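You operate a simulated robot arm through the tools that you are given. There is no shell and no other tool. Be economical: measure what you need, move in short steps, check, and stop when the job is done.

You are at the controls of a simulated robot arm. One attempt, no reset.

Task
Pressure-test the joint on the grey gauge plate, then vent it.
Fine: first brass nut tight and blue valve shut; pump into the green band, wait for the green lamp.

The check looks at the end state, three seconds after you hand in, the way a careful person would. Anything else that was tipped, shoved, dropped, spilled or broken makes it a failure.

Robot
A 6-joint arm with a two-finger parallel gripper, fixed in place. Base frame: the origin is at the foot of the arm, x ahead of it, y to its left, z up; the work surface is at about z = 0. Units: mm, rad, N and s.
With the tool pointing down near the work surface it reaches from about 140 to 580 mm from the base axis. Its first joint turns from -1.152 to 1.152 rad. Payload 2.1 kg.
The TCP is the grasp point between the finger pads, 30 mm short of the fingertips. In the tool frame z runs along the fingers and y along their closing line. Largest opening 94 mm; finger width 28, thickness 10; the body of the gripper, 50 by 96 mm, starts 55 mm behind the TCP.
Orientation is told as [roll, pitch, yaw] about the base's x, y, z axes, in that order, counted from this pose: with the fingers straight down and closing along the base's y, the tool's x points along the base's -x, its y along +y and its z along -z.

Tools
- The arm moves only by the tool apply_moves. Its argument "targets" is a list of rows, each a list of 7 numbers: the turn, a rotation vector about the base's x, y, z in rad, then the shift along the base's x, y, z in cm, then the gripper command, from -1 (fully open) to 1 (shut), values between in proportion. In form: [[rx, ry, rz, tx, ty, tz, claw], ...]. A call has 1 to 20 rows; each row shifts and turns the commanded pose from where the row before left it. Each row takes 0.2 s and may step no farther than 50 mm and 0.15 rad from the row before; otherwise, or with a gripper value out of range, the whole call is refused. Where a pose cannot be reached the arm comes as near as it can. A force on the tool above 40 N (or 10 N above the force at the start of the call, whichever is more), or a blocked arm, ends the call early, and 0.2 s more pass. The fingers move at their own pace (about 72 mm/s each) and stop on an object; they squeeze with about 35 N. The grip force told is the motor's: it shows also when the fingers shut on nothing. Time passes only in rows, and 0.2 s behind the last, so rows that do not move let the fingers close. It gives the time, the measured TCP pose, the force on the tool (base axes), the opening and the grip force at its end, in the units of the frame above (readings bear some noise), with the torque about the TCP (base axes, N m) and any sound that the robot's microphone picked up, and new pictures: "show" is both (left out), scene, wrist or none.
- Cameras (640 x 400 px; columns grow to the right, rows downward): "scene" is fixed at [29.3, -352, 499.2]; the picture's right is [0.92, -0.40, 0.00], its down [-0.19, -0.43, -0.88] and it looks along [0.35, 0.81, -0.47] (base axes); focal length 282 px, centre (320, 200). "wrist" rides on the gripper at [76, 14, -103] in the tool frame; the picture's right is [-0.18, 0.98, 0.00], its down [-0.75, -0.14, -0.64] and it looks along [-0.63, -0.12, 0.77] (tool axes); focal length 243 px, centre (320, 200). There is no depth. A picture from a camera that has moved, and an enlarged one, comes with that camera's place and axes in the base frame and with its lens. The place of the scene camera against the robot may be out by one fixed shift of up to 12 mm in any direction.
- enlarge(camera, box): a new picture of the part [left, top, right, bottom] of that camera's present view, enlarged. The clock stands still meanwhile.
- finish_job(): hands the job in; it is judged then, once.

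Go step by step. Nothing tells you positions but the pictures and the camera data: compare them with the known pose of the tool, close in by small moves and look again before you grip or let go. The budget is 120 turns and 200 pictures, counting those below and the enlarged ones. Unless the task says otherwise, let go and move clear before handing in, and close with one line.

The tools are called as name(argument=value, ...) on one line, values as JSON. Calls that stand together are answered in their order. apply_moves: Moves the arm, as the interface text tells. Its arguments: {"type":"object","properties":{"targets":{"type":"array"},"show":{"type":"string","enum":["both","scene","wrist","none"]}},"required":["targets"]} The other tools are called the same way: enlarge (camera, box) takes an enlarged picture of a part of a camera's view; finish_job () hands the job in.

At the start:

```text
time_s: 0.0
ee_pos: [288.0, 165.6, 402.1]
orientation: [0.004, -0.002, -0.002]
force: [-0.5, -0.3, -0.4]
torque: [0.03, -0.02, -0.06]
opening: 94.1
finger_force: 0.0
```

scene: 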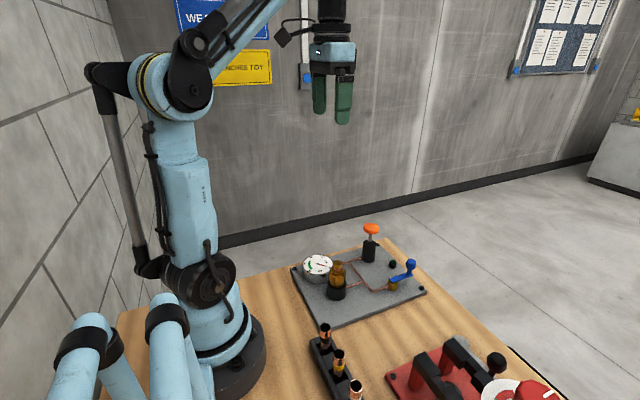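
wrist: 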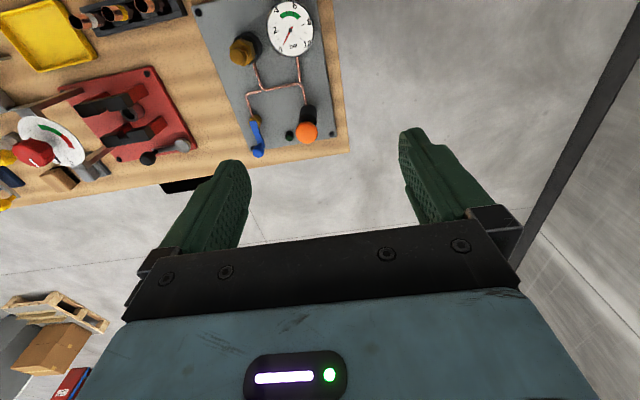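

I see the grey gauge plate with a gauge, a brass nut, a blue valve lever, an orange pump knob and a lamp. I'll enlarge both views to measure them.

enlarge(camera="scene", box=[280, 210, 440, 330])

enlarge(camera="wrist", box=[190, 0, 350, 170])

```text
3.33 times, centred on (360, 270) of scene
camera zoom: at [29.3, -352.0, 499.2], right [0.92, -0.4, 0.0], down [-0.19, -0.43, -0.88], along [0.35, 0.81, -0.47], focal length 939 px, centre (187, -33)
```

zoom: 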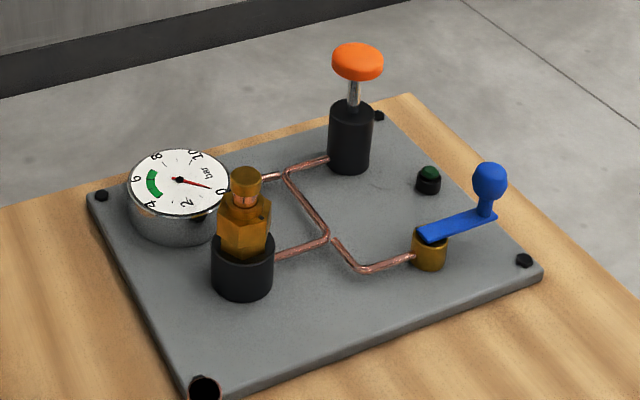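

```text
2.35 times, centred on (270, 85) of wrist
camera zoom: at [211.0, 180.9, 505.1], right [0.18, 0.98, 0.0], down [0.75, -0.14, 0.64], along [0.63, -0.12, -0.77], focal length 571 px, centre (438, 471)
```

zoom: 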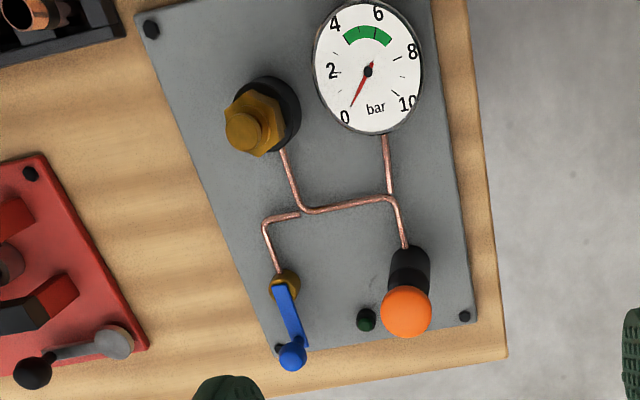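

Plate is roughly axis-aligned (x 190–445, y −20–170): nut near (252,48), gauge (241,128), pump (383,125), valve pivot (373,18) with lever along +x. I move above the nut for a closer look.

apply_moves(targets=[[0, 0, 0, -0.9, -2.9, -3.5, -1], [0, 0, 0, -0.9, -2.9, -3.5, -1], [0, 0, 0, -0.9, -2.9, -3.5, -1], [0, 0, 0, -0.9, -2.9, -3.5, -1], [0, 0, 0, 0, 0, -3, -1], [0, 0, 0, 0, 0, 0, -1]])

```text
time_s: 1.4
ee_pos: [249.5, 49.5, 229.8]
orientation: [0.002, -0.001, 0.001]
force: [0.1, -0.8, 0.3]
torque: [0.01, -0.04, 0.01]
opening: 93.9
finger_force: 0.1
camera wrist: at [173.2, 64.1, 333.3], right [0.18, 0.98, 0.0], down [0.75, -0.14, 0.64], along [0.63, -0.12, -0.77], focal length 243 px, centre (320, 200)
```

scene: 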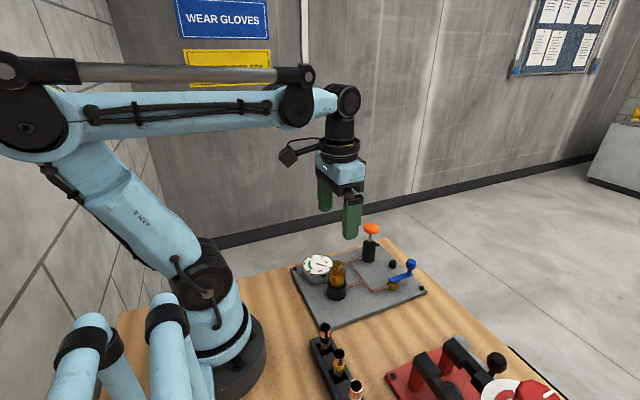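
wrist: 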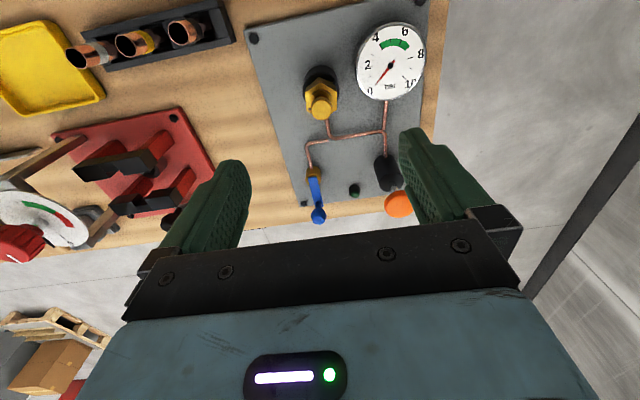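

enlarge(camera="wrist", box=[240, 20, 440, 240])

enlarge(camera="wrist", box=[280, 50, 360, 130])

enlarge(camera="scene", box=[310, 250, 370, 310])

```text
1.82 times, centred on (340, 130) of wrist
camera zoom: at [173.2, 64.1, 333.3], right [0.18, 0.98, 0.0], down [0.75, -0.14, 0.64], along [0.63, -0.12, -0.77], focal length 441 px, centre (284, 327)
```

zoom: 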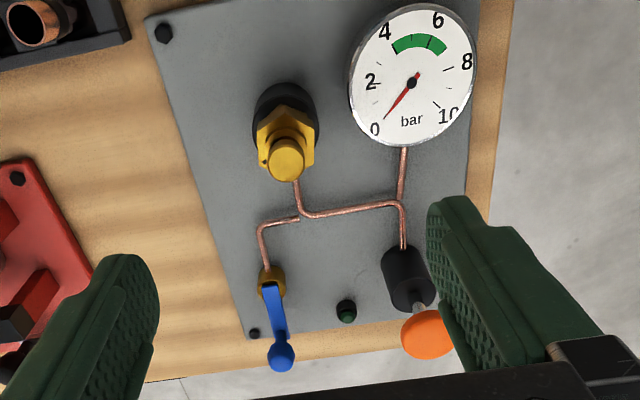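

```text
5.00 times, centred on (320, 90) of wrist
camera zoom: at [173.2, 64.1, 333.3], right [0.18, 0.98, 0.0], down [0.75, -0.14, 0.64], along [0.63, -0.12, -0.77], focal length 1213 px, centre (320, 750)
```

zoom: 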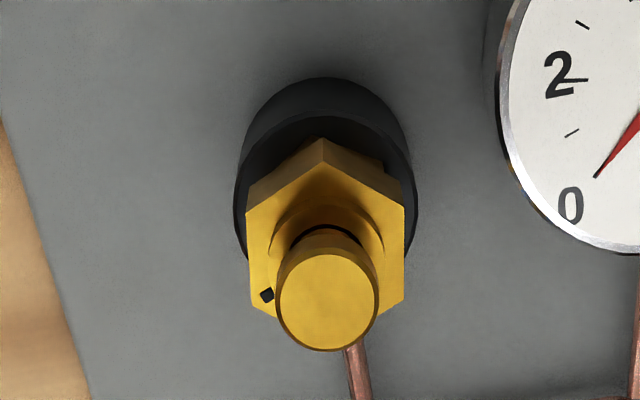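

```text
6.67 times, centred on (340, 280) of scene
camera zoom: at [29.3, -352.0, 499.2], right [0.92, -0.4, 0.0], down [-0.19, -0.43, -0.88], along [0.35, 0.81, -0.47], focal length 1878 px, centre (187, -333)
```

zoom: 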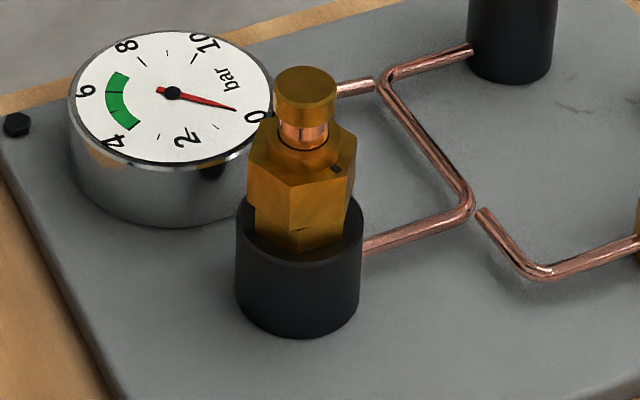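

The cap's top is at about (252,51,110), with a hex nut beneath it (z≈68–86, about 34 mm across flats, turned about −0.18 rad). I align with the flats and descend to just above it.

apply_moves(targets=[[0, 0, -0.09, 0.25, 0.15, -3, -0.28], [0, 0, -0.09, 0, 0, -4, -0.28], [0, 0, 0, 0, 0, -3, -0.28], [0, 0, 0, 0, 0, 0, -0.28]])

enlarge(camera="scene", box=[290, 210, 390, 310])

enlarge(camera="wrist", box=[200, 20, 440, 220])

```text
time_s: 2.4
ee_pos: [252.9, 51.6, 132.8]
orientation: [0.002, 0.0, -0.18]
force: [0.1, 0.2, -0.8]
torque: [0.01, 0.0, 0.0]
opening: 60.2
finger_force: 0.0
camera wrist: at [180.6, 79.8, 235.4], right [0.36, 0.93, 0.0], down [0.71, -0.28, 0.64], along [0.6, -0.23, -0.77], focal length 243 px, centre (320, 200)
```

scene: 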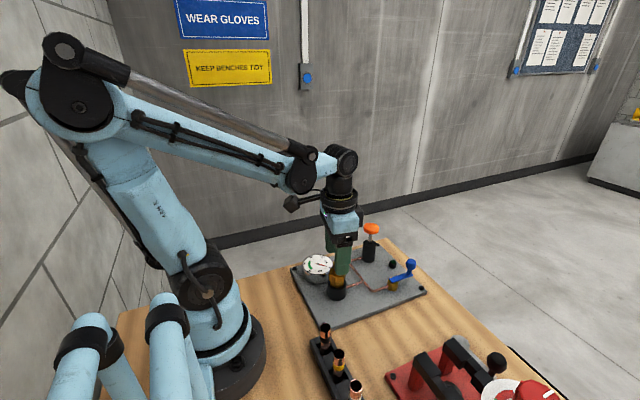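
wrist: 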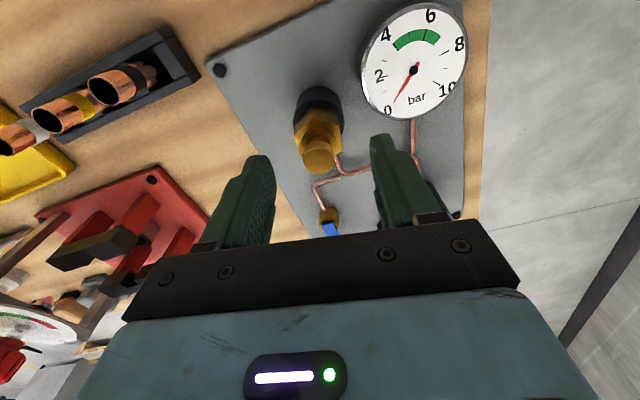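

```text
4.00 times, centred on (340, 260) of scene
camera zoom: at [29.3, -352.0, 499.2], right [0.92, -0.4, 0.0], down [-0.19, -0.43, -0.88], along [0.35, 0.81, -0.47], focal length 1127 px, centre (240, -40)
```

zoom: 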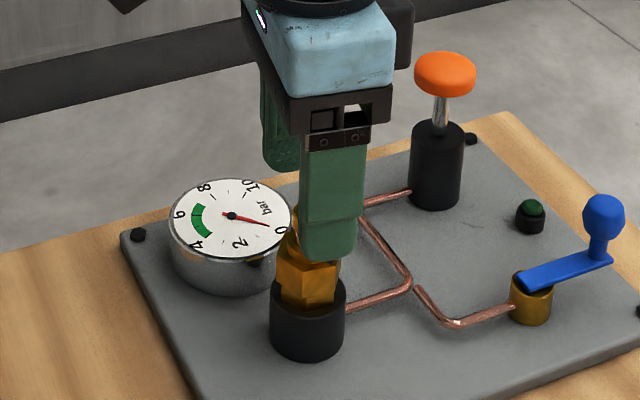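

```text
2.00 times, centred on (320, 120) of wrist
camera zoom: at [180.6, 79.8, 235.4], right [0.36, 0.93, 0.0], down [0.71, -0.28, 0.64], along [0.6, -0.23, -0.77], focal length 485 px, centre (320, 360)
```

zoom: 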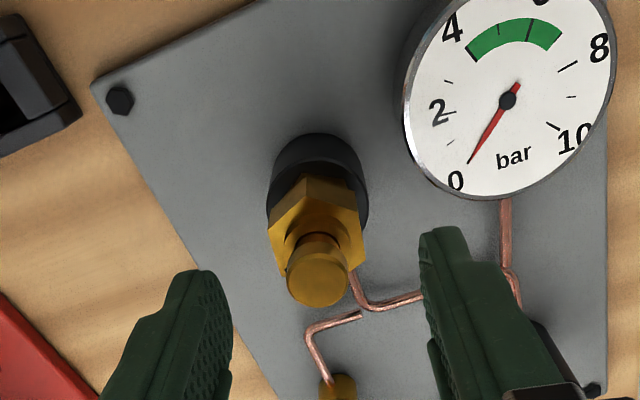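

Aligned with the flats and centred. I descend so the fingertips straddle the upper hex only (tips at z≈71) and close.

apply_moves(targets=[[0, 0, 0, -0.05, -0.05, -1.7, -0.28], [0, 0, 0, 0, 0, -1.5, -0.28], [0, 0, 0, 0, 0, 0, 0.5], [0, 0, 0, 0, 0, 0, 1], [0, 0, 0, 0, 0, 0, 1]])

enlarge(camera="scene", box=[300, 230, 380, 310])

```text
time_s: 3.6
ee_pos: [253.0, 49.9, 100.0]
orientation: [-0.003, -0.001, -0.182]
force: [1.4, -22.1, -8.9]
torque: [-0.08, 0.76, -0.06]
opening: 34.3
finger_force: 45.0
camera wrist: at [181.0, 79.1, 202.8], right [0.36, 0.93, 0.0], down [0.71, -0.27, 0.64], along [0.6, -0.23, -0.76], focal length 243 px, centre (320, 200)
```

scene: 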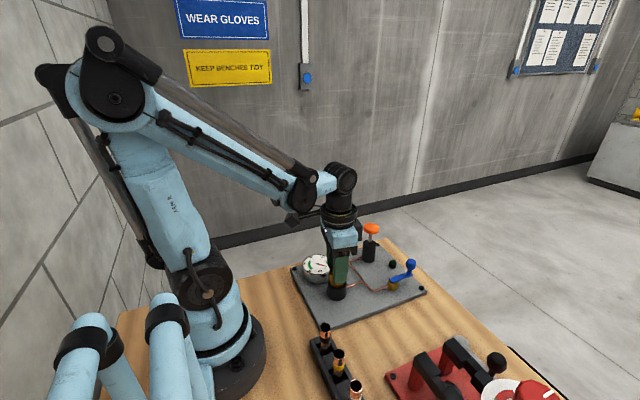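
wrist: 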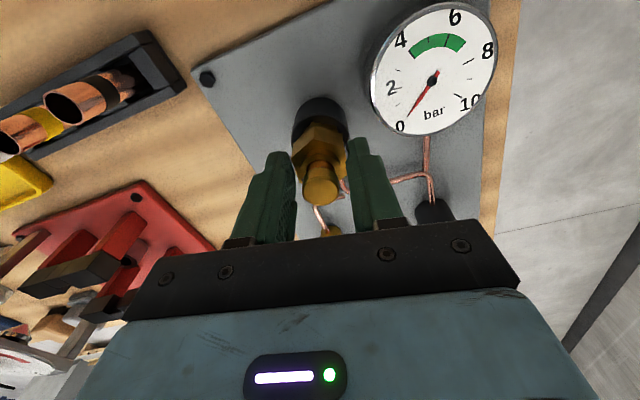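

```text
5.00 times, centred on (340, 270) of scene
camera zoom: at [29.3, -352.1, 499.2], right [0.92, -0.4, 0.0], down [-0.19, -0.43, -0.88], along [0.35, 0.81, -0.47], focal length 1409 px, centre (220, -150)
```

zoom: 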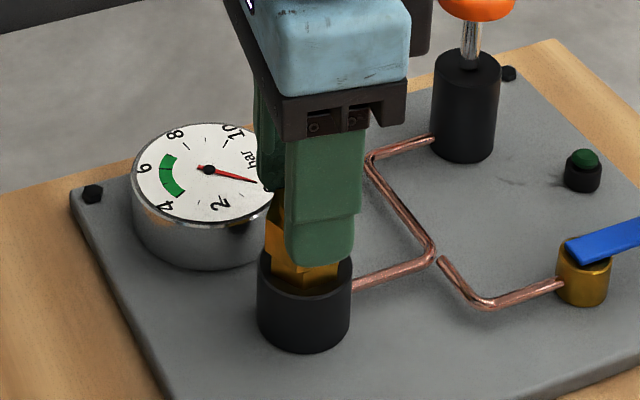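

Gripped across flats (34.3 mm), with a side load of −22 N in y, so I shift slightly to −y and begin turning clockwise.

apply_moves(targets=[[0, 0, 0, 0, -0.12, 0, 1], [0, 0, 0, 0, 0, 0, 1]], show="none")

apply_moves(targets=[[0, 0, -0.1, 0, 0, 0, 1], [0, 0, -0.1, 0, 0, 0, 1]])

```text
time_s: 4.2
ee_pos: [252.5, 48.8, 99.6]
orientation: [0.005, -0.002, -0.18]
force: [-3.2, -6.8, -32.1]
torque: [-0.46, -0.47, -0.04]
opening: 34.6
finger_force: 45.2
```

```text
time_s: 4.8
ee_pos: [254.1, 50.8, 101.0]
orientation: [0.003, 0.001, -0.38]
force: [-0.1, 2.4, -21.8]
torque: [-0.08, 0.52, 0.01]
opening: 34.4
finger_force: 45.0
camera wrist: at [188.0, 92.5, 203.3], right [0.54, 0.84, 0.0], down [0.65, -0.41, 0.64], along [0.54, -0.34, -0.77], focal length 243 px, centre (320, 200)
```

scene: 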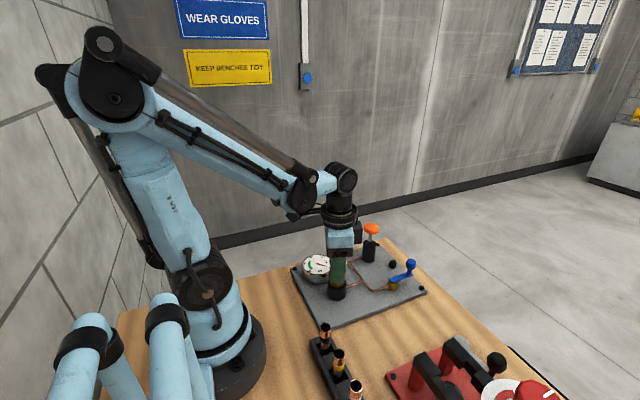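
wrist: 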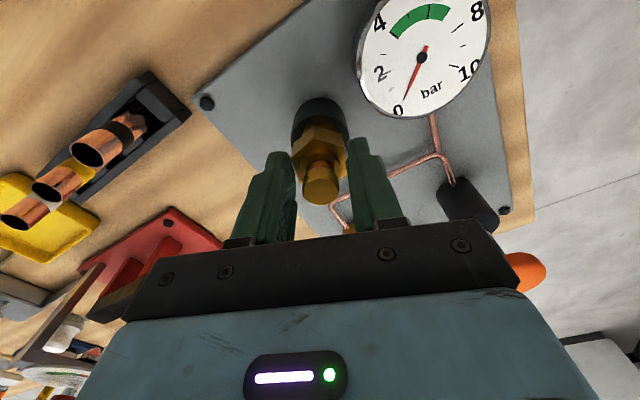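

The nut turns with the tool at low torque, so I keep turning in steps while watching torque, easing down slightly.

apply_moves(targets=[[0, 0, -0.1, 0, 0, -0.1, 1], [0, 0, -0.1, 0, 0, 0, 1], [0, 0, -0.1, 0, 0, 0, 1]], show="none")

apply_moves(targets=[[0, 0, -0.1, 0, 0, 0, 1], [0, 0, -0.1, 0, 0, 0, 1], [0, 0, -0.1, 0, 0, 0, 1]], show="wrist")

```text
time_s: 5.6
ee_pos: [253.4, 50.0, 99.7]
orientation: [0.006, 0.001, -0.681]
force: [-1.4, 15.3, 35.0]
torque: [0.41, 0.23, 0.03]
opening: 34.6
finger_force: 45.7
```

```text
time_s: 6.4
ee_pos: [253.2, 51.7, 99.5]
orientation: [0.01, 0.001, -0.981]
force: [12.8, 28.1, -8.2]
torque: [-0.43, -0.74, 0.05]
opening: 34.6
finger_force: 44.4
camera wrist: at [223.0, 122.5, 202.6], right [0.92, 0.39, 0.01], down [0.3, -0.71, 0.64], along [0.26, -0.59, -0.77], focal length 243 px, centre (320, 200)
```

wrist: 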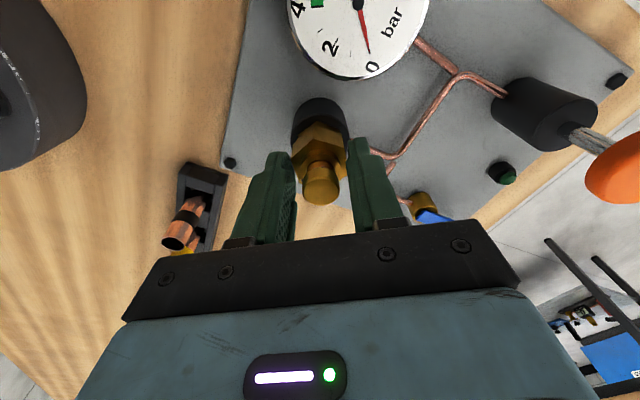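

apply_moves(targets=[[0, 0, -0.1, 0.03, 0.07, 0, 1], [0, 0, -0.1, 0, 0, 0, 1], [0, 0, -0.1, 0, 0, 0, 1]], show="none")

apply_moves(targets=[[0, 0, -0.1, 0, 0, 0, 1], [0, 0, -0.1, 0, 0, 0, 1], [0, 0, -0.1, 0, 0, 0, 1]], show="wrist")

```text
time_s: 6.8
ee_pos: [253.5, 50.9, 100.0]
orientation: [0.008, -0.001, -1.066]
force: [2.4, -0.2, -3.2]
torque: [0.08, 0.35, 0.0]
opening: 34.5
finger_force: 44.6
stopped in row 2: the force on the tool passed its limit at 44 N (the readings are from after the stop); the commanded pose is now the measured one
```

```text
time_s: 7.6
ee_pos: [253.1, 52.3, 100.6]
orientation: [0.01, 0.0, -1.367]
force: [2.1, 2.3, 32.9]
torque: [-0.28, -0.02, 0.01]
opening: 34.4
finger_force: 44.8
camera wrist: at [252.3, 129.3, 202.6], right [1.0, 0.02, 0.01], down [0.01, -0.77, 0.64], along [0.02, -0.64, -0.77], focal length 243 px, centre (320, 200)
```

wrist: 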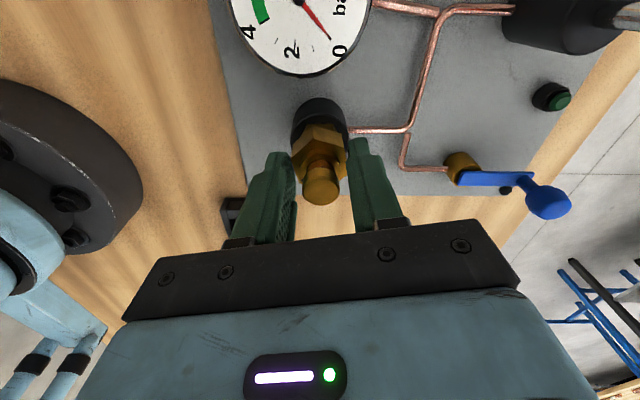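

apply_moves(targets=[[0, 0, -0.1, 0, 0, 0, 1], [0, 0, -0.1, 0, 0, 0, 1], [0, 0, -0.1, 0, 0, 0, 1], [0, 0, -0.1, 0, 0, 0, 1]], show="none")

apply_moves(targets=[[0, 0, -0.1, 0, 0, 0, 1], [0, 0, -0.1, 0, 0, 0, 1], [0, 0, -0.1, 0, 0, 0, 1], [0, 0, -0.1, 0, 0, 0, 1]], show="wrist")

```text
time_s: 8.6
ee_pos: [254.5, 52.6, 98.8]
orientation: [0.016, 0.003, -1.769]
force: [27.2, 9.2, -27.5]
torque: [-0.34, -0.21, 0.06]
opening: 34.9
finger_force: 45.2
```

```text
time_s: 9.6
ee_pos: [254.6, 51.2, 100.4]
orientation: [0.014, 0.004, -2.168]
force: [21.5, -0.4, -0.5]
torque: [0.22, -0.7, 0.03]
opening: 34.3
finger_force: 44.5
camera wrist: at [308.8, 107.3, 203.1], right [0.71, -0.71, 0.01], down [-0.55, -0.54, 0.64], along [-0.44, -0.46, -0.77], focal length 243 px, centre (320, 200)
```

wrist: 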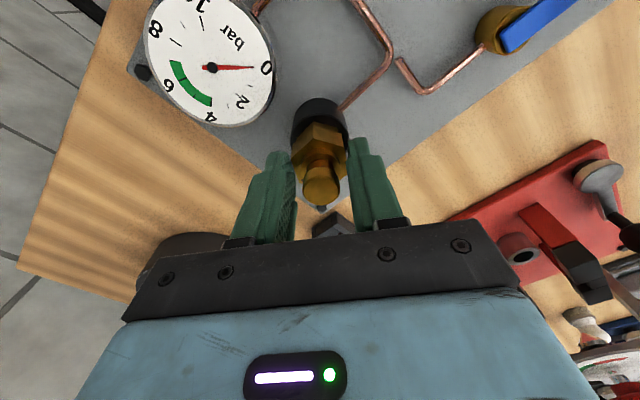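

enlarge(camera="wrist", box=[270, 80, 370, 220])

enlarge(camera="scene", box=[310, 240, 370, 310])

```text
2.86 times, centred on (320, 150) of wrist
camera zoom: at [308.8, 107.3, 203.1], right [0.71, -0.71, 0.01], down [-0.55, -0.54, 0.64], along [-0.44, -0.46, -0.77], focal length 693 px, centre (320, 343)
```

zoom: 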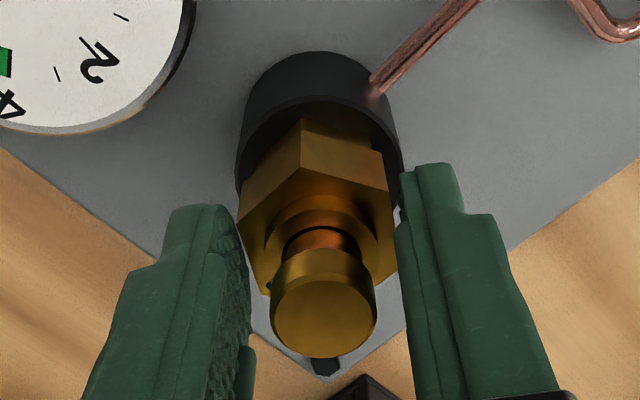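

```text
5.71 times, centred on (340, 275) of scene
camera zoom: at [29.3, -352.0, 499.2], right [0.92, -0.4, 0.0], down [-0.19, -0.43, -0.88], along [0.35, 0.81, -0.47], focal length 1610 px, centre (206, -229)
```

zoom: 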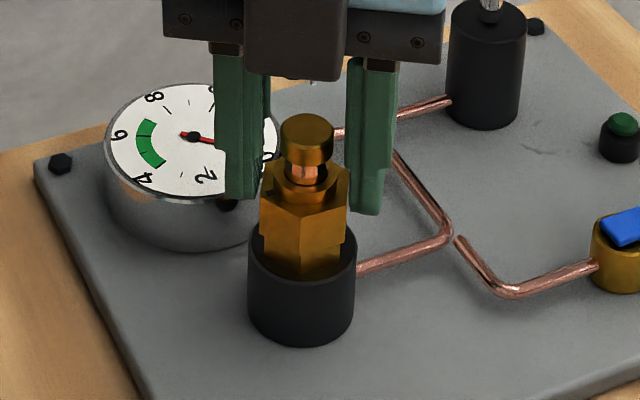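

The nut's dot mark has followed the tool, so it is turning with me. I keep tightening.

apply_moves(targets=[[0, 0, -0.1, 0.05, 0, 0, 1], [0, 0, -0.1, 0.05, 0, 0, 1], [0, 0, -0.1, 0, 0, 0, 1], [0, 0, -0.1, 0, 0, 0, 1]], show="none")

apply_moves(targets=[[0, 0, -0.1, 0, 0, 0, 1], [0, 0, -0.1, 0, 0, 0, 1], [0, 0, -0.1, 0, 0, 0, 1], [0, 0, -0.1, 0, 0, 0, 1]], show="wrist")

```text
time_s: 10.6
ee_pos: [255.4, 50.1, 98.4]
orientation: [0.011, 0.003, -2.57]
force: [16.7, 1.1, 31.9]
torque: [-0.08, -0.02, -0.01]
opening: 34.8
finger_force: 44.5
```

```text
time_s: 11.4
ee_pos: [252.3, 48.0, 98.6]
orientation: [-0.031, -0.001, -2.844]
force: [-1.0, 0.9, 1.3]
torque: [0.01, -0.31, 0.01]
opening: 33.4
finger_force: 44.6
out of reach, approached as far as the arm can: row 3, 4
stopped in row 4: the force on the tool passed its limit at 76 N (the readings are from after the stop); the commanded pose is now the measured one
camera wrist: at [331.1, 55.2, 200.9], right [0.11, -0.99, -0.03], down [-0.76, -0.1, 0.65], along [-0.64, -0.05, -0.76], focal length 243 px, centre (320, 200)
```

wrist: 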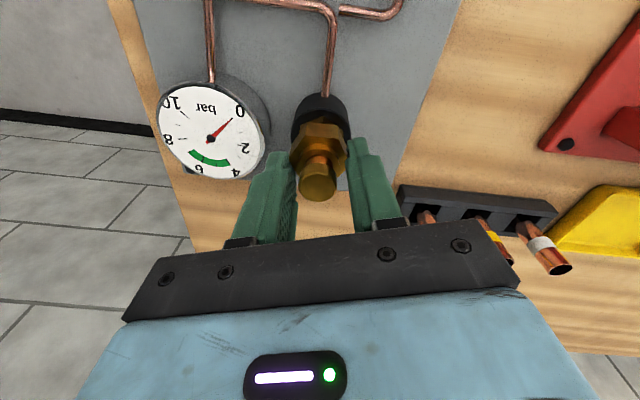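

The wrist limit is reached at about −2.85 rad after roughly 2.65 rad of tightening. I let go, rise, and wind back 5×60° for a new bite.

apply_moves(targets=[[0, 0, 0, 0, 0, 0, -0.2], [0.03, 0, 0, 0.1, 0.2, 0, -0.2], [0, 0, 0, 0, 0, 3.5, -0.2], [0, 0, 0.15, 0, 0, 0, -0.2], [0, 0, 0.15, 0, 0, 0, -0.2], [0, 0, 0.15, 0, 0, 0, -0.2], [0, 0, 0.15, 0, 0, 0, -0.2], [0, 0, 0.15, 0, 0, 0, -0.2], [0, 0, 0.15, 0, 0, 0, -0.2], [0, 0, 0.15, 0, 0, 0, -0.2], [0, 0, 0.15, 0, 0, 0, -0.2], [0, 0, 0.15, 0, 0, 0, -0.2], [0, 0, 0.15, 0, 0, 0, -0.2], [0, 0, 0.15, 0, 0, 0, -0.2], [0, 0, 0.15, 0, 0, 0, -0.2], [0, 0, 0.15, 0, 0, 0, -0.2], [0, 0, 0.15, 0, 0, 0, -0.2], [0, 0, 0.15, 0, 0, 0, -0.2], [0, 0, 0.15, 0, 0, 0, -0.2], [0, 0, 0.15, 0, 0, 0, -0.2]], show="wrist")

apply_moves(targets=[[0, 0, 0.15, 0, 0, 0, -0.2], [0, 0, 0.15, 0, 0, 0, -0.2], [0, 0, 0.15, 0, 0, 0, -0.2], [0, 0, 0.15, 0, 0, 0, -0.2], [0, 0, 0.15, 0, 0, 0, -0.2], [0, 0, 0.15, 0, 0, 0, -0.2], [0, 0, 0.15, 0, 0, 0, -0.2], [0, 0, 0.15, 0, 0, 0, -0.2], [0, 0, 0.15, 0, 0, 0, -0.2], [0, 0, 0.15, 0, 0, 0, -0.2], [0, 0, 0.15, 0, 0, 0, -0.2], [0, 0, 0.15, 0, 0, 0, -0.2], [0, 0, 0.15, 0, 0, 0, -0.2], [0, 0, 0.15, 0, 0, 0, -0.2], [0, 0, 0.15, 0, 0, 0, -0.2], [0, 0, 0.15, 0, 0, 0, -0.2], [0, 0, 0.15, 0, 0, 0, -0.2], [0, 0, 0.13, 0, 0, 0, -0.2], [0, 0, 0, 0, 0, 0, -0.2]])

```text
time_s: 15.7
ee_pos: [254.3, 52.0, 132.8]
orientation: [-0.059, 0.008, -0.292]
force: [0.2, 0.1, -0.4]
torque: [0.0, 0.02, -0.02]
opening: 56.1
finger_force: 0.1
camera wrist: at [188.0, 92.1, 235.8], right [0.46, 0.89, -0.06], down [0.7, -0.32, 0.64], along [0.55, -0.33, -0.76], focal length 243 px, centre (320, 200)
```

wrist: 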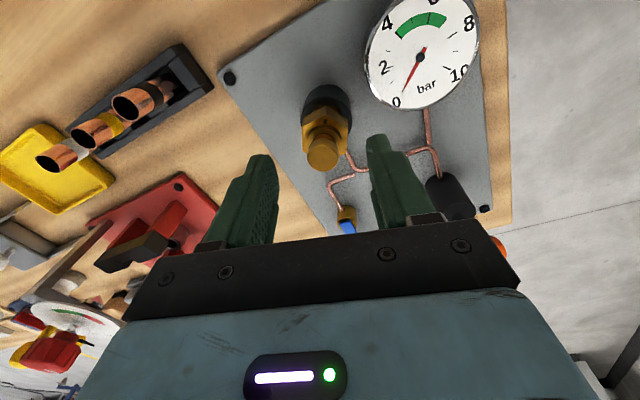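

```text
time_s: 19.6
ee_pos: [254.1, 51.5, 133.6]
orientation: [-0.057, 0.009, 2.386]
force: [0.2, 0.1, 0.1]
torque: [0.03, -0.02, 0.03]
opening: 56.4
finger_force: 0.0
camera wrist: at [295.3, -15.3, 236.2], right [-0.81, -0.59, -0.06], down [-0.48, 0.6, 0.64], along [-0.34, 0.55, -0.76], focal length 243 px, centre (320, 200)
```

scene: 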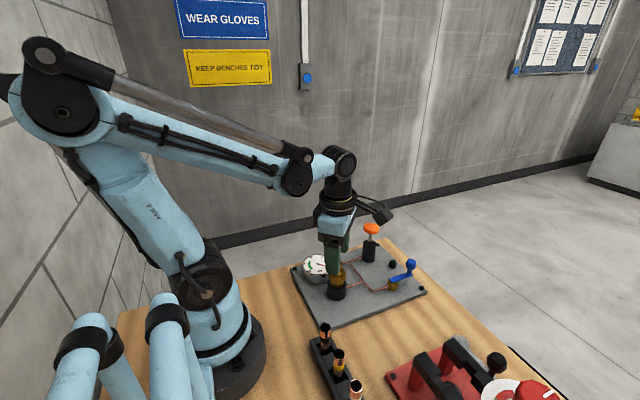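
wrist: 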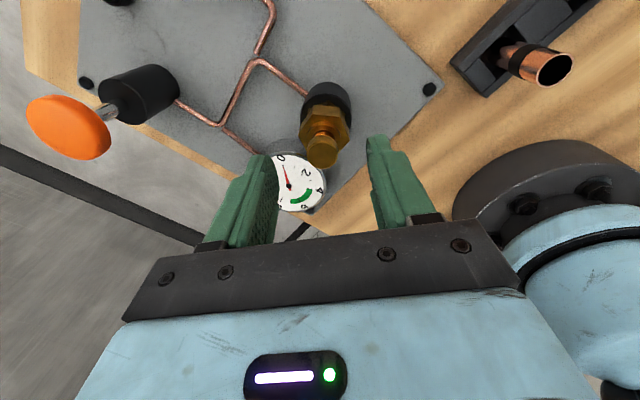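

Residual tilt is about 0.06 rad; I correct it and check the alignment.

apply_moves(targets=[[-0.036, 0.046, 0, -0.05, -0.1, 0, -0.2], [0, 0, 0, 0, 0, 0, -0.2]], show="none")

enlarge(camera="wrist", box=[230, 60, 410, 230])

enlarge(camera="scene", box=[300, 230, 380, 310])

```text
time_s: 20.2
ee_pos: [252.5, 49.2, 133.9]
orientation: [0.002, -0.001, 2.385]
force: [-0.3, -0.6, -0.1]
torque: [0.0, 0.0, 0.05]
opening: 56.6
finger_force: 0.1
```

```text
2.35 times, centred on (320, 145) of wrist
camera zoom: at [299.3, -13.0, 236.7], right [-0.81, -0.59, 0.0], down [-0.45, 0.62, 0.64], along [-0.38, 0.52, -0.77], focal length 571 px, centre (320, 329)
```

zoom: 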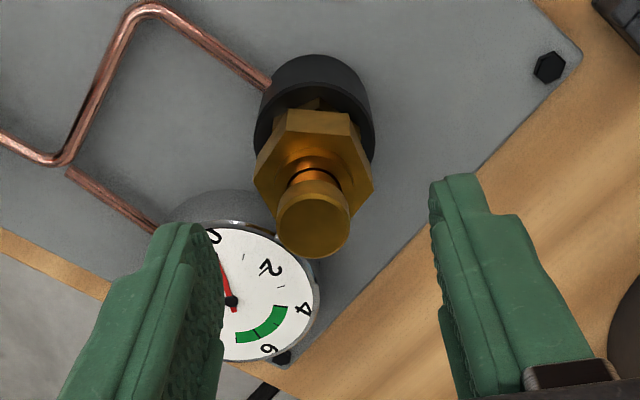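

```text
5.00 times, centred on (340, 270) of scene
camera zoom: at [29.3, -352.0, 499.2], right [0.92, -0.4, 0.0], down [-0.19, -0.43, -0.88], along [0.35, 0.81, -0.47], focal length 1409 px, centre (220, -150)
```

zoom: 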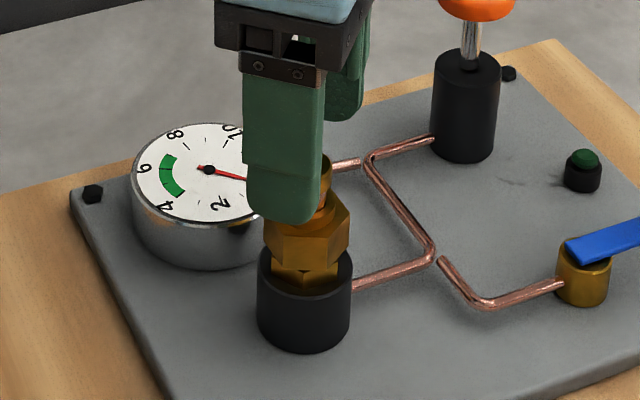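

The nut's faces now sit about 18° off the fingers, and its centre looks nearer (256,48.5). I turn +0.31 rad, re-centre and look again.

apply_moves(targets=[[0, 0, 0.15, 0.3, -0.05, 0, -0.2], [0, 0, 0.15, 0, 0, 0, -0.2], [0, 0, 0, 0, 0, -1.5, -0.2], [0, 0, 0, 0, 0, 0, -0.2]], show="none")

enlarge(camera="wrist", box=[230, 60, 410, 230])

enlarge(camera="scene", box=[300, 230, 380, 310])

```text
time_s: 21.2
ee_pos: [256.2, 48.1, 118.7]
orientation: [-0.001, 0.001, 2.683]
force: [0.3, -0.1, 0.0]
torque: [0.02, -0.01, -0.05]
opening: 56.3
finger_force: 0.1
```

```text
2.35 times, centred on (320, 145) of wrist
camera zoom: at [318.7, 2.9, 221.8], right [-0.6, -0.8, 0.0], down [-0.61, 0.46, 0.64], along [-0.51, 0.38, -0.77], focal length 571 px, centre (320, 329)
```

zoom: 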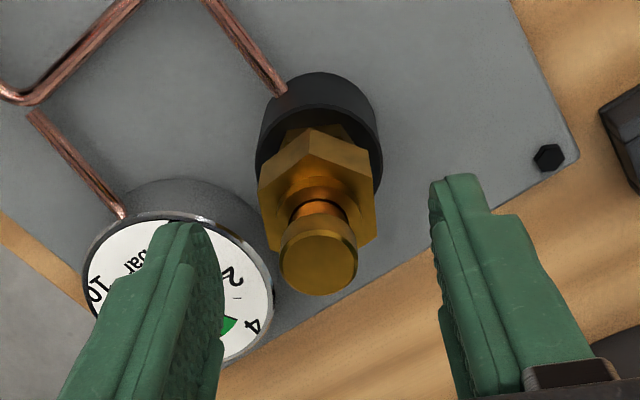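

```text
5.00 times, centred on (340, 270) of scene
camera zoom: at [29.3, -352.0, 499.2], right [0.92, -0.4, 0.0], down [-0.19, -0.43, -0.88], along [0.35, 0.81, -0.47], focal length 1409 px, centre (220, -150)
```

zoom: 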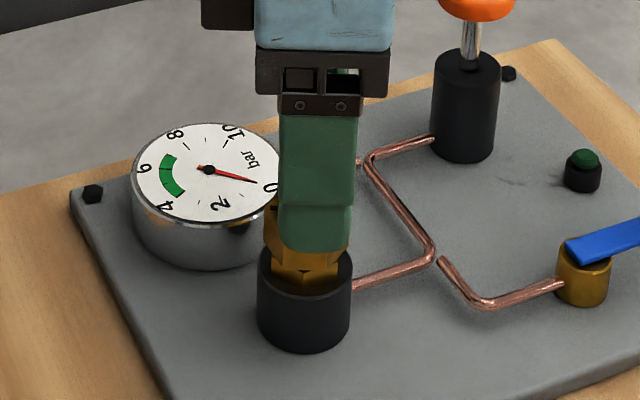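

Well aligned. I descend to z≈100 and grip.

apply_moves(targets=[[0, 0, 0, 0, 0, -1.85, -0.2], [0, 0, 0, 0, 0, 0, 0.5], [0, 0, 0, 0, 0, 0, 1], [0, 0, 0, 0, 0, 0, 1]], show="none")

apply_moves(targets=[[0, 0, -0.1, 0, 0, 0, 1], [0, 0, -0.1, 0, 0, 0, 1]], show="wrist")

```text
time_s: 22.2
ee_pos: [257.7, 47.8, 99.8]
orientation: [-0.003, -0.001, 2.683]
force: [11.1, 18.0, -13.9]
torque: [0.36, 0.05, -0.05]
opening: 34.4
finger_force: 45.4
```

```text
time_s: 22.9
ee_pos: [256.3, 47.5, 99.6]
orientation: [-0.002, 0.002, 2.483]
force: [15.8, 11.6, -26.1]
torque: [0.45, 0.25, 0.27]
opening: 34.6
finger_force: 44.9
camera wrist: at [308.4, -8.6, 203.0], right [-0.75, -0.67, 0.0], down [-0.51, 0.57, 0.64], along [-0.43, 0.48, -0.77], focal length 243 px, centre (320, 200)
```

wrist: 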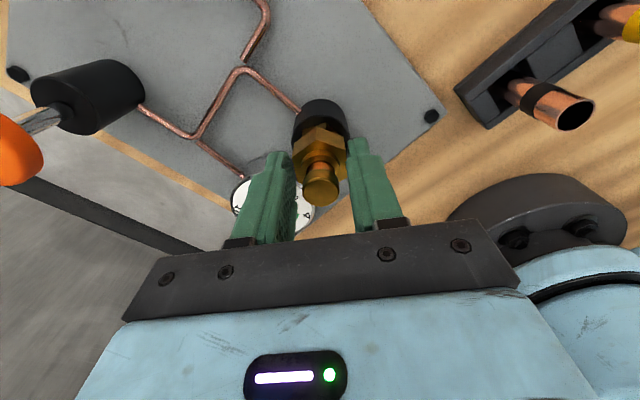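

Torque about z is rising (0.27 Nm), so the nut is beginning to seat. I go on in small steps.

apply_moves(targets=[[0, 0, -0.1, 0, 0.05, 0, 1], [0, 0, 0, 0, 0, 0, 1]], show="none")

apply_moves(targets=[[0, 0, -0.1, 0, 0, 0, 1], [0, 0, 0, 0, 0, 0, 1]], show="wrist")

```text
time_s: 23.4
ee_pos: [256.5, 48.5, 100.6]
orientation: [0.003, -0.002, 2.382]
force: [-0.5, 11.4, 2.4]
torque: [0.35, -0.31, 0.45]
opening: 34.2
finger_force: 45.5
```

```text
time_s: 24.1
ee_pos: [255.6, 49.0, 100.3]
orientation: [0.003, 0.001, 2.281]
force: [1.3, -4.2, 6.4]
torque: [0.22, 0.07, 0.33]
opening: 34.1
finger_force: 44.8
camera wrist: at [295.6, -17.7, 203.3], right [-0.86, -0.5, 0.0], down [-0.38, 0.67, 0.64], along [-0.32, 0.55, -0.77], focal length 243 px, centre (320, 200)
```

wrist: 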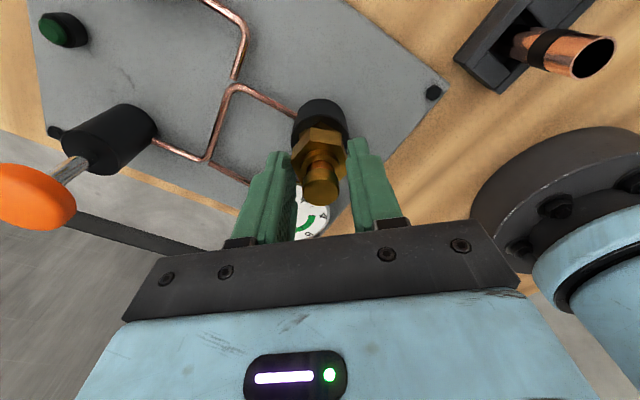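

enlarge(camera="wrist", box=[270, 80, 370, 220])

```text
2.86 times, centred on (320, 150) of wrist
camera zoom: at [295.6, -17.7, 203.3], right [-0.86, -0.5, 0.0], down [-0.38, 0.67, 0.64], along [-0.32, 0.55, -0.77], focal length 693 px, centre (320, 343)
```

zoom: 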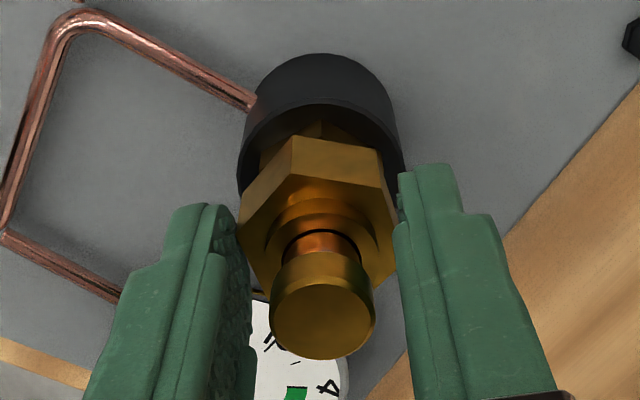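

The nut has advanced about 14° while the fingers turned 23°, so it is resisting and slipping a bit. I re-grip square to the flats, a little deeper, and turn again.

apply_moves(targets=[[0, 0, 0, 0, 0, 0, -0.2], [0, 0, 0.1, 0, 0, 0, -0.2], [0, 0, 0.08, 0, 0, -0.4, -0.2], [0, 0, 0, 0, 0, 0, 0.4], [0, 0, 0, 0, 0, 0, 1], [0, 0, 0, 0, 0, 0, 1]], show="none")

enlarge(camera="wrist", box=[270, 80, 370, 220])

apply_moves(targets=[[0, 0, -0.08, 0, 0, 0, 1], [0, 0, 0, 0, 0, 0, 1]], show="none")

apply_moves(targets=[[0, 0, -0.08, 0, 0, 0, 1], [0, 0, 0, 0, 0, 0, 1]], show="none")

enlarge(camera="wrist", box=[270, 80, 370, 220])

```text
time_s: 25.4
ee_pos: [256.2, 48.1, 96.2]
orientation: [0.002, 0.001, 2.463]
force: [-2.4, -3.1, 4.3]
torque: [0.23, 0.03, 0.09]
opening: 34.8
finger_force: 44.7
```

```text
2.86 times, centred on (320, 150) of wrist
camera zoom: at [306.9, -9.2, 198.9], right [-0.76, -0.65, 0.0], down [-0.5, 0.58, 0.64], along [-0.42, 0.49, -0.77], focal length 693 px, centre (320, 343)
```

zoom: 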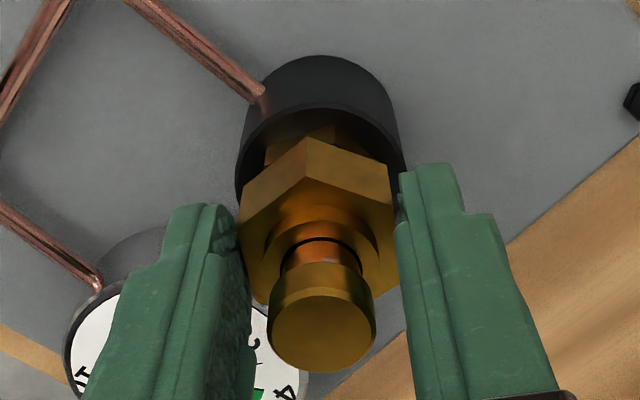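

```text
time_s: 26.1
ee_pos: [257.1, 49.9, 95.4]
orientation: [0.001, 0.001, 2.38]
force: [-4.6, -6.7, 10.0]
torque: [-0.1, -0.01, 0.5]
opening: 34.5
finger_force: 45.1
```

```text
time_s: 26.6
ee_pos: [256.9, 48.4, 95.8]
orientation: [0.002, -0.002, 2.302]
force: [-4.2, -10.8, -4.4]
torque: [0.13, -0.02, 0.39]
opening: 34.2
finger_force: 45.2
```

```text
2.86 times, centred on (320, 150) of wrist
camera zoom: at [296.7, -16.7, 198.6], right [-0.85, -0.52, 0.0], down [-0.4, 0.66, 0.64], along [-0.33, 0.55, -0.77], focal length 693 px, centre (320, 343)
```

zoom: 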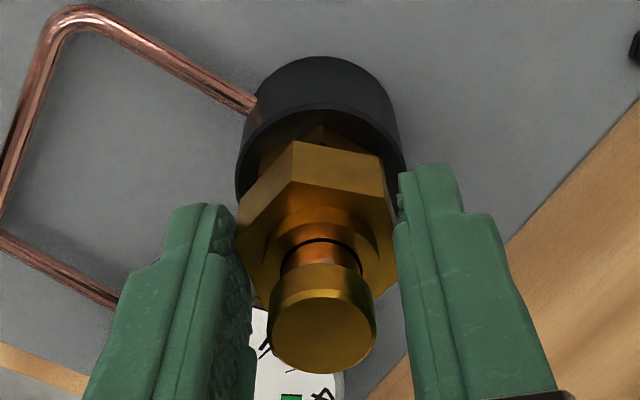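

The nut no longer advances (fingers slip at about 0.5 Nm), so it is tight. I release, rise, unwind the wrist and move to view the blue valve.

apply_moves(targets=[[0, 0, 0, 0, 0, 0, -0.2], [0, 0, 0, 0, 0, 0, -0.2], [0, 0, 0, 0, 0, 5, -0.2], [0, 0, -0.15, 0, 0, 3.5, -0.2], [0, 0, -0.15, 0, 0, 0, -0.2], [0, 0, -0.15, 0, 0, 0, -0.2], [0, 0, -0.15, 0, 0, 0, -0.2], [0, 0, -0.15, 0, 0, 0, -0.2], [0, 0, -0.15, 0, 0, 0, -0.2], [0, 0, -0.15, 0, 0, 0, -0.2], [0, 0, -0.15, 0, 0, 0, -0.2], [0, 0, -0.15, 0, 0, 0, -0.2], [0, 0, -0.15, 0, 0, 0, -0.2], [0, 0, -0.15, 0, 0, 0, -0.2], [0, 0, -0.15, 0, 0, 0, -0.2], [0, 0, -0.15, 0, 0, 0, -0.2], [0, 0, -0.15, 1.8, -0.7, 0, -0.2], [0, 0, -0.15, 1.8, -0.7, 0, -0.2], [0, 0, -0.05, 1.8, -0.7, 0, -0.2], [0, 0, 0, 1.8, -0.7, 0, -0.2]])

enlarge(camera="wrist", box=[240, 50, 400, 210])

```text
time_s: 30.9
ee_pos: [326.9, 22.4, 181.3]
orientation: [0.001, 0.001, 0.004]
force: [0.5, 0.2, 0.1]
torque: [0.02, -0.02, 0.02]
opening: 56.5
finger_force: 0.1
camera wrist: at [252.1, 36.4, 284.0], right [0.18, 0.98, 0.0], down [0.75, -0.14, 0.64], along [0.63, -0.12, -0.77], focal length 243 px, centre (320, 200)
```

scene: 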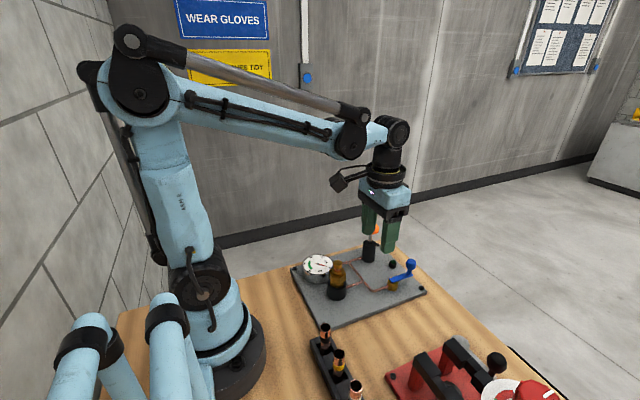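
wrist: 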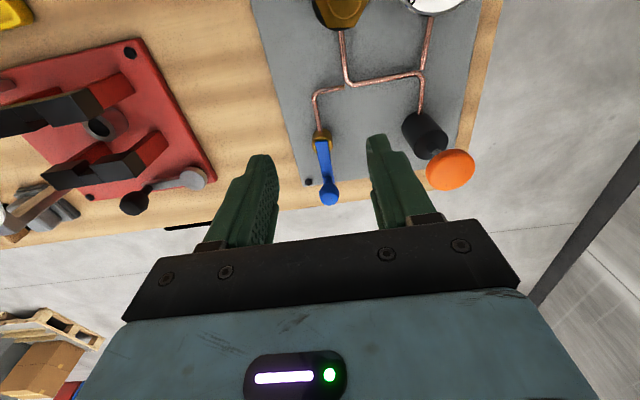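

```text
2.50 times, centred on (320, 130) of wrist
camera zoom: at [252.1, 36.4, 284.0], right [0.18, 0.98, 0.0], down [0.75, -0.14, 0.64], along [0.63, -0.12, -0.77], focal length 606 px, centre (320, 375)
```

zoom: 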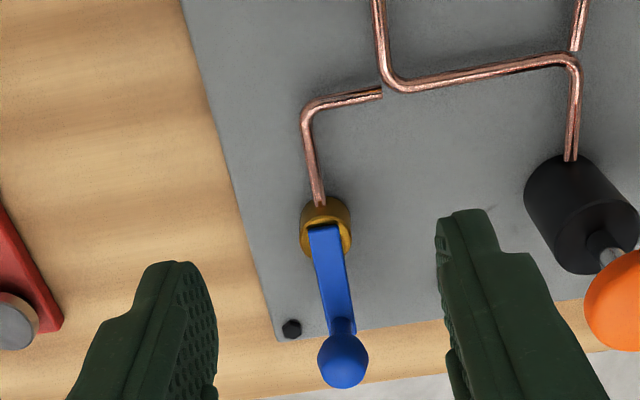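

Valve knob estimated near (424,15,68), pivot near (371,16). I move above the knob.

apply_moves(targets=[[0, 0, 0, 3.3, -0.2, 0, -0.2], [0, 0, 0, 3.3, -0.3, -1.5, -0.2], [0, 0, 0, 3.1, -0.2, -3, -0.2], [0, 0, 0, 0, 0, -1.5, -0.2], [0, 0, 0, 0, 0, 0, -0.2]], show="none")

enlarge(camera="wrist", box=[220, 60, 420, 230])

enlarge(camera="scene", box=[350, 200, 450, 310])

```text
time_s: 32.0
ee_pos: [424.7, 13.8, 120.6]
orientation: [0.003, 0.0, 0.005]
force: [-0.2, -0.4, -0.8]
torque: [-0.02, 0.02, 0.03]
opening: 56.5
finger_force: 0.3
```

```text
2.35 times, centred on (320, 145) of wrist
camera zoom: at [348.4, 28.3, 223.4], right [0.18, 0.98, 0.0], down [0.75, -0.14, 0.64], along [0.63, -0.11, -0.77], focal length 571 px, centre (320, 329)
```

zoom: 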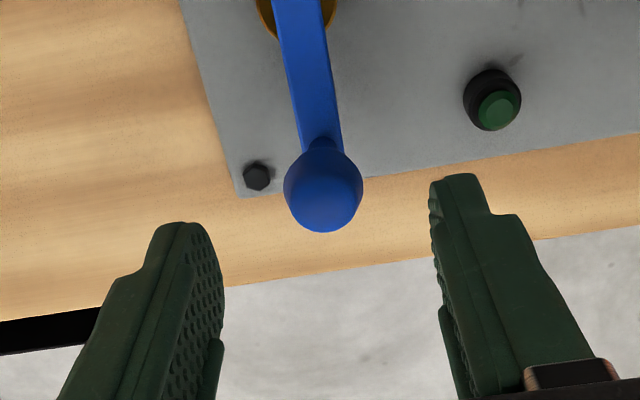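

```text
3.64 times, centred on (400, 255) of scene
camera zoom: at [29.3, -352.0, 499.2], right [0.92, -0.4, 0.0], down [-0.19, -0.43, -0.88], along [0.35, 0.81, -0.47], focal length 1024 px, centre (29, 0)
```

zoom: 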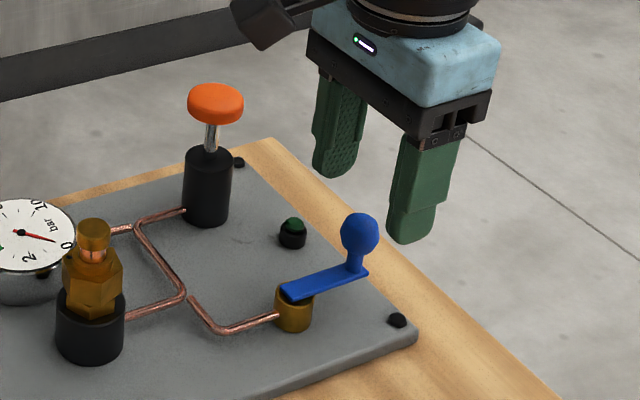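

Knob is under the TCP. I descend to z≈84 and close on the knob.

apply_moves(targets=[[0, 0, 0, 0.1, 0, -2, -0.2], [0, 0, 0, 0, 0, -1.6, -0.2], [0, 0, 0, 0, 0, 0, 0.5], [0, 0, 0, 0, 0, 0, 1], [0, 0, 0, 0, 0, 0, 1]], show="none")

enlarge(camera="wrist", box=[220, 60, 420, 230])

enlarge(camera="scene", box=[350, 200, 450, 310])

```text
time_s: 33.2
ee_pos: [426.8, 14.6, 85.1]
orientation: [-0.001, -0.001, 0.005]
force: [0.9, -0.2, -3.8]
torque: [-0.01, -0.08, -0.03]
opening: 23.2
finger_force: 45.0
```

```text
2.35 times, centred on (320, 145) of wrist
camera zoom: at [349.9, 28.7, 187.0], right [0.18, 0.98, 0.0], down [0.75, -0.14, 0.64], along [0.63, -0.11, -0.77], focal length 571 px, centre (320, 329)
```

zoom: 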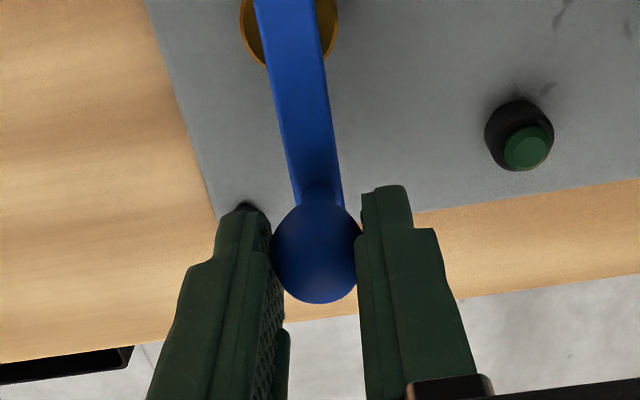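

```text
3.64 times, centred on (400, 255) of scene
camera zoom: at [29.3, -352.0, 499.2], right [0.92, -0.4, 0.0], down [-0.19, -0.43, -0.88], along [0.35, 0.81, -0.47], focal length 1024 px, centre (29, 0)
```

zoom: 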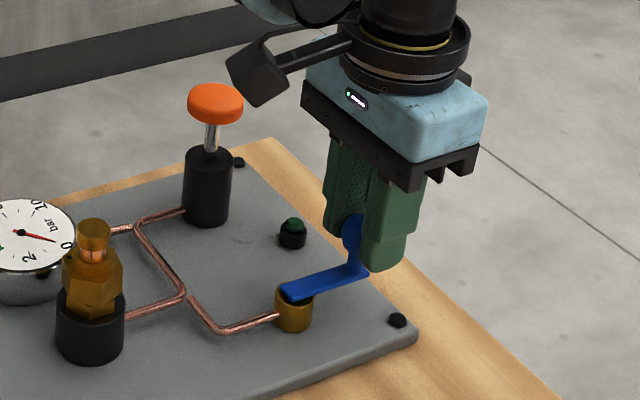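

Ball knob is gripped. I probe clockwise (towards −y) along the arc.

apply_moves(targets=[[0, 0, -0.1, -0.02, -0.48, 0, 1], [0, 0, -0.1, -0.07, -0.47, 0, 1]], show="none")

enlarge(camera="wrist", box=[220, 60, 420, 230])

```text
time_s: 33.9
ee_pos: [424.8, 4.8, 84.0]
orientation: [0.002, 0.002, -0.197]
force: [-7.2, 7.5, -23.0]
torque: [-0.16, -0.7, -0.23]
opening: 23.0
finger_force: 44.6
```

```text
2.35 times, centred on (320, 145) of wrist
camera zoom: at [353.3, 34.1, 187.3], right [0.37, 0.93, 0.0], down [0.71, -0.29, 0.64], along [0.6, -0.24, -0.77], focal length 571 px, centre (320, 329)
```

zoom: 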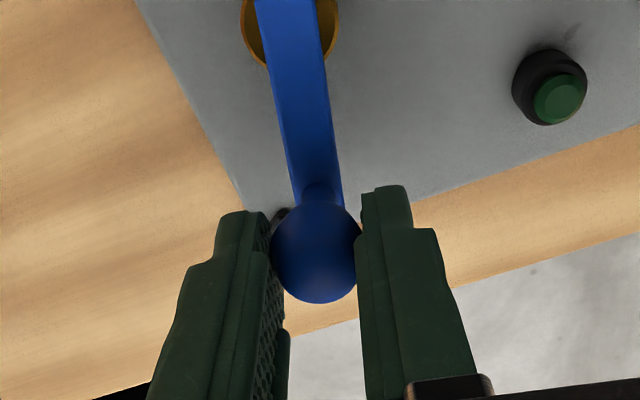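

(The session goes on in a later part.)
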